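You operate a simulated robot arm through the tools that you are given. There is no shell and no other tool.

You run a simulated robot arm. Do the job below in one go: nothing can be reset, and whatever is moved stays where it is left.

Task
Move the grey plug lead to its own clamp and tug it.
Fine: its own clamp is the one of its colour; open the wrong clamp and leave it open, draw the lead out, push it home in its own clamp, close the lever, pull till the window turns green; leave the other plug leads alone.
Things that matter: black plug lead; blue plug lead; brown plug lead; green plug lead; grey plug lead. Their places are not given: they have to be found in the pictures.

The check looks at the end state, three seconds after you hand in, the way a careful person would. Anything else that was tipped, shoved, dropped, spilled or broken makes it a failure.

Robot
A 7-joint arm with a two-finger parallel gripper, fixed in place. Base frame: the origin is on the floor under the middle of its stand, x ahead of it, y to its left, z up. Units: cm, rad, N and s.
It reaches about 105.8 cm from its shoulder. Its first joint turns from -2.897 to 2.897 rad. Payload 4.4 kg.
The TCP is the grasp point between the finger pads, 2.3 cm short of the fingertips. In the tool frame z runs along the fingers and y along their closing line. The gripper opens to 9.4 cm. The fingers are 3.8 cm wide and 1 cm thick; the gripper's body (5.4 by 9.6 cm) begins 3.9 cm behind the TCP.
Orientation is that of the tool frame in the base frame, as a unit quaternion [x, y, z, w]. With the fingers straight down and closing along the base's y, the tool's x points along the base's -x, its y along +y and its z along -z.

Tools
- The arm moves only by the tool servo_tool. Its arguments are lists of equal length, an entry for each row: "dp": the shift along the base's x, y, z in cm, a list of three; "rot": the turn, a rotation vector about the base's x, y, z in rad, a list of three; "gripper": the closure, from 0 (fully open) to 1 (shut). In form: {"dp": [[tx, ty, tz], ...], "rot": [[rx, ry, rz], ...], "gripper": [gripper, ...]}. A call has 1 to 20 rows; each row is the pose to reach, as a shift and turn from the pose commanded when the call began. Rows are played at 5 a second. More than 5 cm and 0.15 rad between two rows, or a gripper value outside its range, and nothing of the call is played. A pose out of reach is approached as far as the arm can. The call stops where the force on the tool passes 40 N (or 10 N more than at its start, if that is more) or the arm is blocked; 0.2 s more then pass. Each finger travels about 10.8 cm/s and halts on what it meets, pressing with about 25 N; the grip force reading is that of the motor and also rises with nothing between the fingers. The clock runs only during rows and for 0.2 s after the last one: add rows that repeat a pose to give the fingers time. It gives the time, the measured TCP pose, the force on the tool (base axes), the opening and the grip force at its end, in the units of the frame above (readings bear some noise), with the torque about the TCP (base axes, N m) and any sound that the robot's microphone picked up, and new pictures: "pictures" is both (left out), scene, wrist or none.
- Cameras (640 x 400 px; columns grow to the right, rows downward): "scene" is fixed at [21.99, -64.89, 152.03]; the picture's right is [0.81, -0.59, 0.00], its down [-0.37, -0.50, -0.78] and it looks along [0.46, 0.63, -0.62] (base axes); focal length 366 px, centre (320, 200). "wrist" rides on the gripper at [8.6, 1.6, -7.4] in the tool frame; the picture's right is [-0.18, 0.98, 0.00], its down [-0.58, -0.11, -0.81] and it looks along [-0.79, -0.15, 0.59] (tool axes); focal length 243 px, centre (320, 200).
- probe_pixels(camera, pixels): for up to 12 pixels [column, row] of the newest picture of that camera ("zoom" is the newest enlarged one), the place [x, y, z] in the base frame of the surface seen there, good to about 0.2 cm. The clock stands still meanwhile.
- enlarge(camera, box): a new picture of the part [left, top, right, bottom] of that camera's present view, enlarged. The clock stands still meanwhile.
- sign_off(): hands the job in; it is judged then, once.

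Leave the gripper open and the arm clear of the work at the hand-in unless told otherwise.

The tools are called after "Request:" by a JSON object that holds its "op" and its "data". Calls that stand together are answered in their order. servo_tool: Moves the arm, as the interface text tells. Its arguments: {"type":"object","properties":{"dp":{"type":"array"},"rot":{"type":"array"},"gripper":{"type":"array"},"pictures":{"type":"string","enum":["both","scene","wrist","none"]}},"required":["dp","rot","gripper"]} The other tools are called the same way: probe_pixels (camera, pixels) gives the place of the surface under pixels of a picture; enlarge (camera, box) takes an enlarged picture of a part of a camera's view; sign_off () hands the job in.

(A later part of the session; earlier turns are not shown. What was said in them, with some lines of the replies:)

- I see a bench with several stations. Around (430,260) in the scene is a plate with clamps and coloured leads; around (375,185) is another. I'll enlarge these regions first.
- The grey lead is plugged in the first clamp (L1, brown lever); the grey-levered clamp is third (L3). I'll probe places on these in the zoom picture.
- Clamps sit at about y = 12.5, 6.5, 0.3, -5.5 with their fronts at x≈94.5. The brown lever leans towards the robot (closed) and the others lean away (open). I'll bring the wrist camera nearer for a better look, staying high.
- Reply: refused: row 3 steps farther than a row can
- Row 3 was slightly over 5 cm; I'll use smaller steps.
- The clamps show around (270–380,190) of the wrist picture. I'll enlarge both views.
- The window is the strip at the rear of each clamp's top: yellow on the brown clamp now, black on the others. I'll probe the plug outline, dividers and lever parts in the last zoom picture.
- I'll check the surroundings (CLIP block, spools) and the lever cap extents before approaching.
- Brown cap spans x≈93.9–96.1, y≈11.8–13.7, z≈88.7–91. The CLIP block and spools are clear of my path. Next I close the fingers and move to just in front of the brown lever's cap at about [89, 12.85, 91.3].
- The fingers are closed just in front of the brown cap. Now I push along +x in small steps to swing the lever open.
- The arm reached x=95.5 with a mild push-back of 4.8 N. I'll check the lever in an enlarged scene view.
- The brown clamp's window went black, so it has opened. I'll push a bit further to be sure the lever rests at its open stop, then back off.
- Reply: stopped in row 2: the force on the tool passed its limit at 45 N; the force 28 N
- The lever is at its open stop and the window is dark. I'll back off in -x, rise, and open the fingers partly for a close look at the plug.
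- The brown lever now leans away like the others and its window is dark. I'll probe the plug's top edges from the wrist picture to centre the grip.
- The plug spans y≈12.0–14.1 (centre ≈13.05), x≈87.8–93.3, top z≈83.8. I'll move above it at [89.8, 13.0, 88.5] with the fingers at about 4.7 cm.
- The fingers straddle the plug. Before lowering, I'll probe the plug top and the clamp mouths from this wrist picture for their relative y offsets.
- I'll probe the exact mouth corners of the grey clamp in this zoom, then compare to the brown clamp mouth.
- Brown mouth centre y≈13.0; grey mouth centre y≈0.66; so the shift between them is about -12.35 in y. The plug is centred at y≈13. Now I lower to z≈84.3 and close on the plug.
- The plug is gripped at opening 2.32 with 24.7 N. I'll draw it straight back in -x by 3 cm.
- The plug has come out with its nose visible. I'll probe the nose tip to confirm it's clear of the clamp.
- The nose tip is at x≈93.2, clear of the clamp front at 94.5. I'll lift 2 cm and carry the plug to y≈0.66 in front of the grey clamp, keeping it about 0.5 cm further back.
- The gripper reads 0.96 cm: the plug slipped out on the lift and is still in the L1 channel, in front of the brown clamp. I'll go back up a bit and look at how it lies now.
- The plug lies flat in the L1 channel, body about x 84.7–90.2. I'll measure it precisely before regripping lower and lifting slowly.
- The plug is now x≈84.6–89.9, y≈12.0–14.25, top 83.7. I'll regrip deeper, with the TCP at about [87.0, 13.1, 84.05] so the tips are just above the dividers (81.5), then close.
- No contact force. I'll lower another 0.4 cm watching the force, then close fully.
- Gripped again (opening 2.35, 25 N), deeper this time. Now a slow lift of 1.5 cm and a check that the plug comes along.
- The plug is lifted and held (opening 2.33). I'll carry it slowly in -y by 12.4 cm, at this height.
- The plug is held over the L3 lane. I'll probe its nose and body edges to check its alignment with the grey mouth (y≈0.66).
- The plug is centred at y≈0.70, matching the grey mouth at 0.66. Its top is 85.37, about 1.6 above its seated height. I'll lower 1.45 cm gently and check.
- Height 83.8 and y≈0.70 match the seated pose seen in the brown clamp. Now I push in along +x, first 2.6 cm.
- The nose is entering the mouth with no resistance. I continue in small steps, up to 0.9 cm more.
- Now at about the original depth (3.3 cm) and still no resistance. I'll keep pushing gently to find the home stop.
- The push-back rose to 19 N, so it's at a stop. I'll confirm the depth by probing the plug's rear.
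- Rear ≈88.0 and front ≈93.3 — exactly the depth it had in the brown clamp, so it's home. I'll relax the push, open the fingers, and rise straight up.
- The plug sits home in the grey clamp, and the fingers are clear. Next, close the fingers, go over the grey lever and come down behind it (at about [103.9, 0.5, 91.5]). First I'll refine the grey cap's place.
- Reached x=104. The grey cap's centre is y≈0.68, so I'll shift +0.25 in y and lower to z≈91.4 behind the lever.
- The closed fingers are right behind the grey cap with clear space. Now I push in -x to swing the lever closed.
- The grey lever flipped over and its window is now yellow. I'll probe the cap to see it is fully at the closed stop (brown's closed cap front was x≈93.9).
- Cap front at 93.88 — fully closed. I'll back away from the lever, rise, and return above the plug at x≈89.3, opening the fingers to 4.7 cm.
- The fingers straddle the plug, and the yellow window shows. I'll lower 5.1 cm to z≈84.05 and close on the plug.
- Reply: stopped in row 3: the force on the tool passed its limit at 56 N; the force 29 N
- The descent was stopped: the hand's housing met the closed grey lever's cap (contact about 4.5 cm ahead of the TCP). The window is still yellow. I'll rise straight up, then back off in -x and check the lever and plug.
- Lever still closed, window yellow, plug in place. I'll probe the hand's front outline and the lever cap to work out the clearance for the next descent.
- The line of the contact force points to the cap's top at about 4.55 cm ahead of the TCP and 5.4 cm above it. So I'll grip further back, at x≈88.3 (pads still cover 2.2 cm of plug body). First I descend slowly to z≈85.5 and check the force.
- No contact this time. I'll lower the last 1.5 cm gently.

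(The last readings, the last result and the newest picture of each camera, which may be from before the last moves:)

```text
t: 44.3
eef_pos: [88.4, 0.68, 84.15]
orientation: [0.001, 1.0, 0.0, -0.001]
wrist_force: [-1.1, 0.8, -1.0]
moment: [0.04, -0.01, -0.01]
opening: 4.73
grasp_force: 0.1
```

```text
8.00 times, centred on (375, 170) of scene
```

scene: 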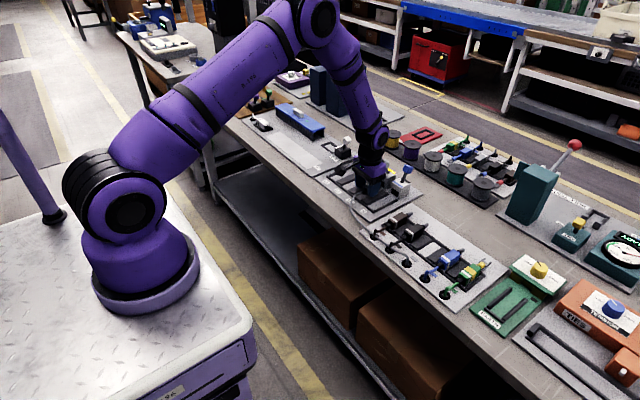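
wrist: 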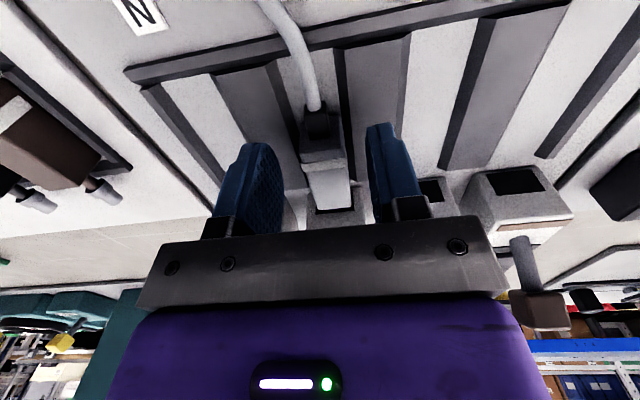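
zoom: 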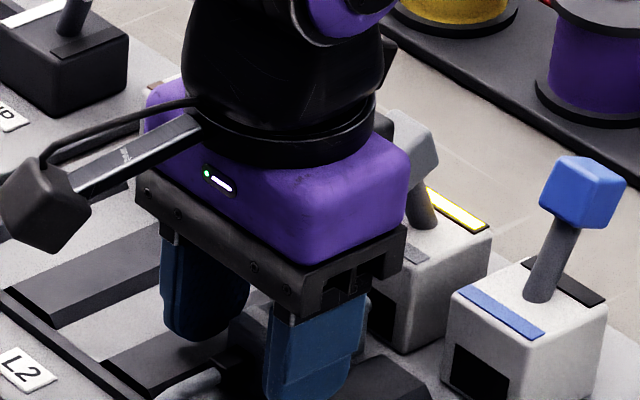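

Down at z≈84.15 with no contact, and the window is still yellow. Now I close on the plug.

Request:
{"op": "servo_tool", "data": {"dp": [[0, 0, -0.1], [0, 0, -0.1], [0, 0, -0.1], [0, 0, -0.1], [0, 0, -0.1]], "rot": [[0, 0, 0], [0, 0, 0], [0, 0, 0], [0, 0, 0], [0, 0, 0]], "gripper": [0.6, 0.8, 1, 1, 1], "pictures": "wrist"}}

```text
t: 45.5
eef_pos: [88.12, 0.79, 84.11]
orientation: [0.0, 1.0, 0.001, 0.0]
wrist_force: [0.3, 9.6, 0.0]
moment: [0.21, 0.01, 0.17]
opening: 2.36
grasp_force: 24.8
```

wrist: 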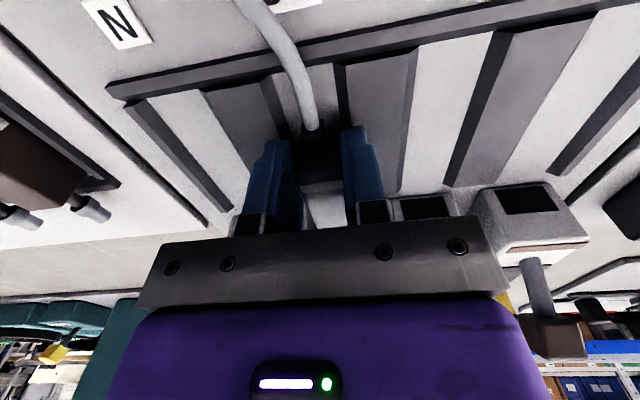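

Gripped (2.36 cm). There's a 9.6 N side force, so I'll shift +0.1 cm in y to ease it, then start the tug in -x in tiny steps, watching force and window.

Request:
{"op": "servo_tool", "data": {"dp": [[0, 0.1, 0], [-0.05, 0.1, 0], [-0.1, 0.1, 0], [-0.15, 0.1, 0], [-0.15, 0.1, 0]], "rot": [[0, 0, 0], [0, 0, 0], [0, 0, 0], [0, 0, 0], [0, 0, 0]], "gripper": [1, 1, 1, 1, 1], "pictures": "scene"}}

Request:
{"op": "enlarge", "data": {"camera": "scene", "box": [340, 145, 410, 195]}}

```text
t: 46.7
eef_pos: [88.27, 0.64, 83.97]
orientation: [-0.001, 1.0, 0.0, 0.0]
wrist_force: [16.9, 0.0, 1.3]
moment: [0.01, -0.52, 0.04]
opening: 2.35
grasp_force: 24.8
```

scene: 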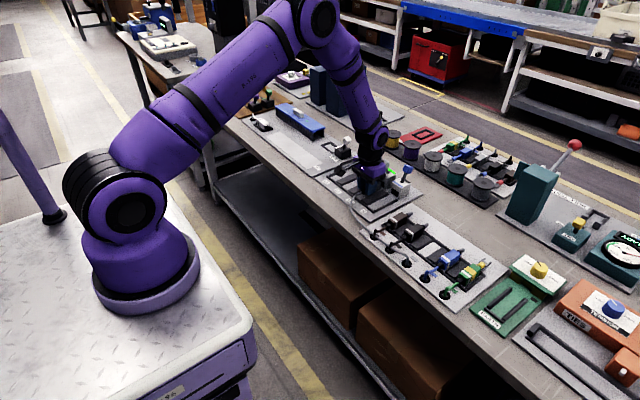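

```text
8.00 times, centred on (375, 170) of scene
```

zoom: 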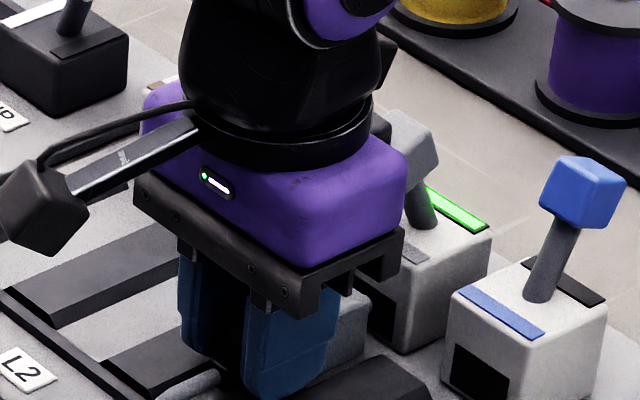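

The window turned green at about 17 N of pull. I stop pulling now, relax the pull, open the fingers and rise straight up, then back away.

Request:
{"op": "servo_tool", "data": {"dp": [[0.08, 0, 0], [0.15, 0, 0], [0.15, 0, 0], [0.15, 0, 0], [0.15, 0, 0], [0.15, 0, 0.5], [0.15, 0, 1.5], [0, 0, 3], [-0.5, 0, 6], [-1.5, 0, 9], [-1.5, 0, 9]], "rot": [[0, 0, 0], [0, 0, 0], [0, 0, 0], [0, 0, 0], [0, 0, 0], [0, 0, 0], [0, 0, 0], [0, 0, 0], [0, 0, 0], [0, 0, 0], [0, 0, 0]], "gripper": [1, 1, 0.8, 0.6, 0.5, 0.5, 0.5, 0.5, 0.5, 0.5, 0.5]}}

Request:
{"op": "enlarge", "data": {"camera": "scene", "box": [330, 140, 430, 205]}}

```text
t: 49.1
eef_pos: [86.74, 0.77, 93.05]
orientation: [0.0, 1.0, 0.001, -0.001]
wrist_force: [-0.4, -0.4, -0.4]
moment: [0.02, 0.01, 0.0]
opening: 4.69
grasp_force: 0.0
```

scene: 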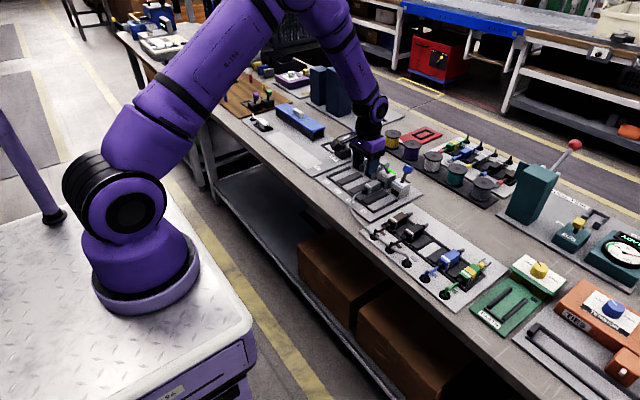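
wrist: 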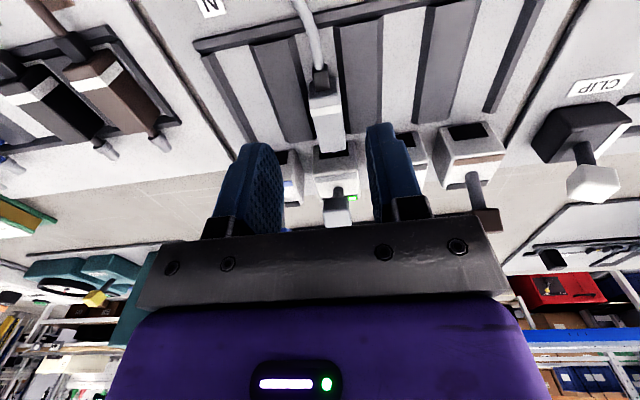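

```text
6.15 times, centred on (380, 172) of scene
```

zoom: 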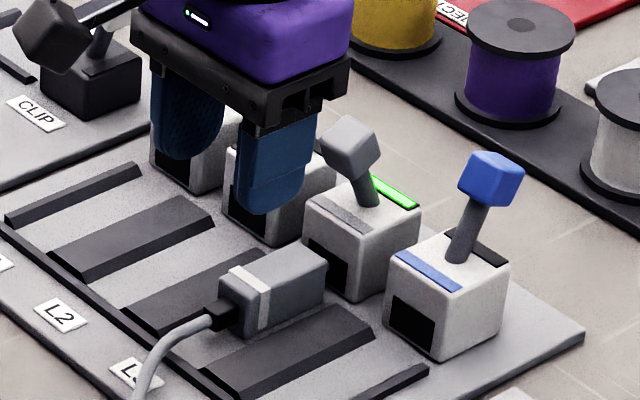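

The green window holds after release and the plug stays home. I'll now withdraw well clear and open the gripper fully, then look over the whole plate and the other leads.

Request:
{"op": "servo_tool", "data": {"dp": [[-2, 0.5, 3], [-5, 1, 6], [-9, 2, 8], [-13, 4, 9], [-17, 6, 10], [-21, 8, 11], [-25, 9, 13], [-28, 10, 15], [-28, 10, 15]], "rot": [[0, 0, 0], [0, 0, 0], [0, 0, 0], [0, 0, 0], [0, 0, 0], [0, 0, 0], [0, 0, 0], [0, 0, 0], [0, 0, 0]], "gripper": [0.5, 0.4, 0.3, 0.2, 0, 0, 0, 0, 0]}}

Request:
{"op": "enlarge", "data": {"camera": "scene", "box": [330, 140, 430, 205]}}

Request:
{"op": "enlarge", "data": {"camera": "scene", "box": [340, 190, 510, 305]}}

```text
t: 51.1
eef_pos: [58.61, 10.85, 108.03]
orientation: [0.0, 1.0, 0.001, -0.002]
wrist_force: [-0.1, 0.3, -0.5]
moment: [0.0, -0.02, -0.01]
opening: 9.42
grasp_force: 0.1
```

scene: 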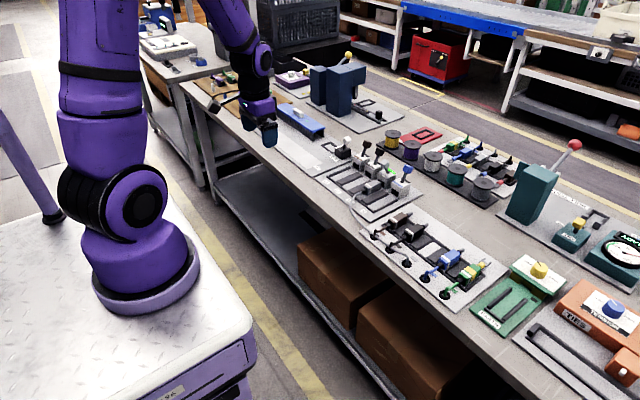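
wrist: 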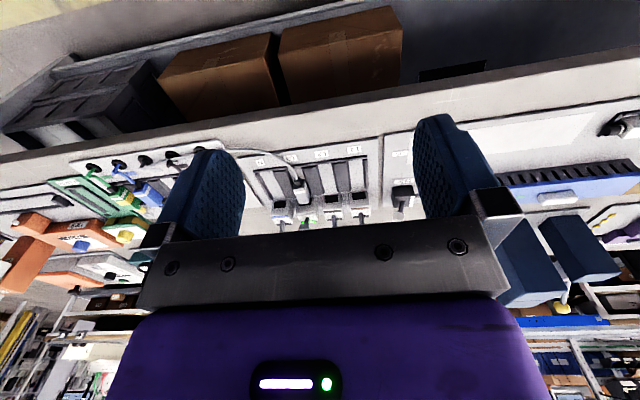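

```text
6.15 times, centred on (380, 172) of scene
```

zoom: 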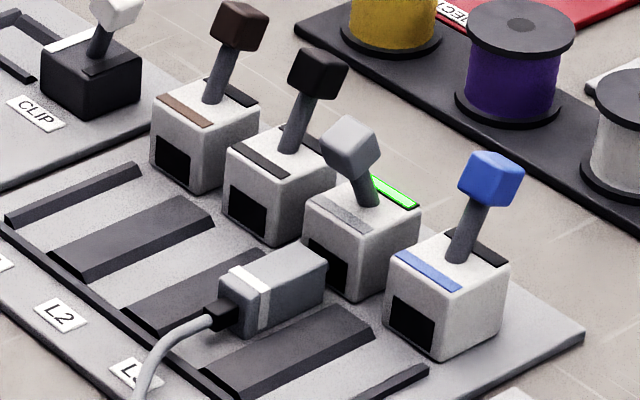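

```text
3.48 times, centred on (425, 248) of scene
```

zoom: 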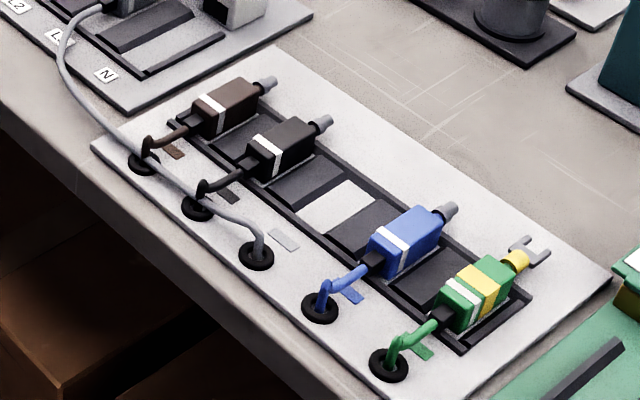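

The final state looks right:
- **Grey clamp:** the grey plug is home, the lever is closed and the window is green.
- **Brown clamp:** left open.
- **Other leads:** the black, blue, brown and green leads sit where they were.
- **Arm:** clear of the work, with the gripper open.

I'm handing in now.

Request:
{"op": "sign_off", "data": {}}

```text
The job is handed in.
```

The grey plug lead is now in its own (grey) clamp and tugged. The lever is closed, and the window turned green at about 17 N of pull and stayed green after I let go. The brown clamp, where the lead started, is open. The other four leads look unmoved in the final pictures, the gripper is open and the arm is clear.

Two things went wrong along the way:
- **Slip:** the plug slipped out of the fingers on the first lift. It dropped back into its channel in front of the brown clamp, and I gripped it lower and carried it across slowly.
- **Bump:** on the way down for the tug, the arm stopped with 56 N on the tool. From the force readings, the hand hit the top of the closed grey lever. The lever stayed closed and the window stayed yellow, so I gripped the plug further back and carried on.

I saw no damage or shift from either in the pictures. The job is handed in; no result of the check has come back.
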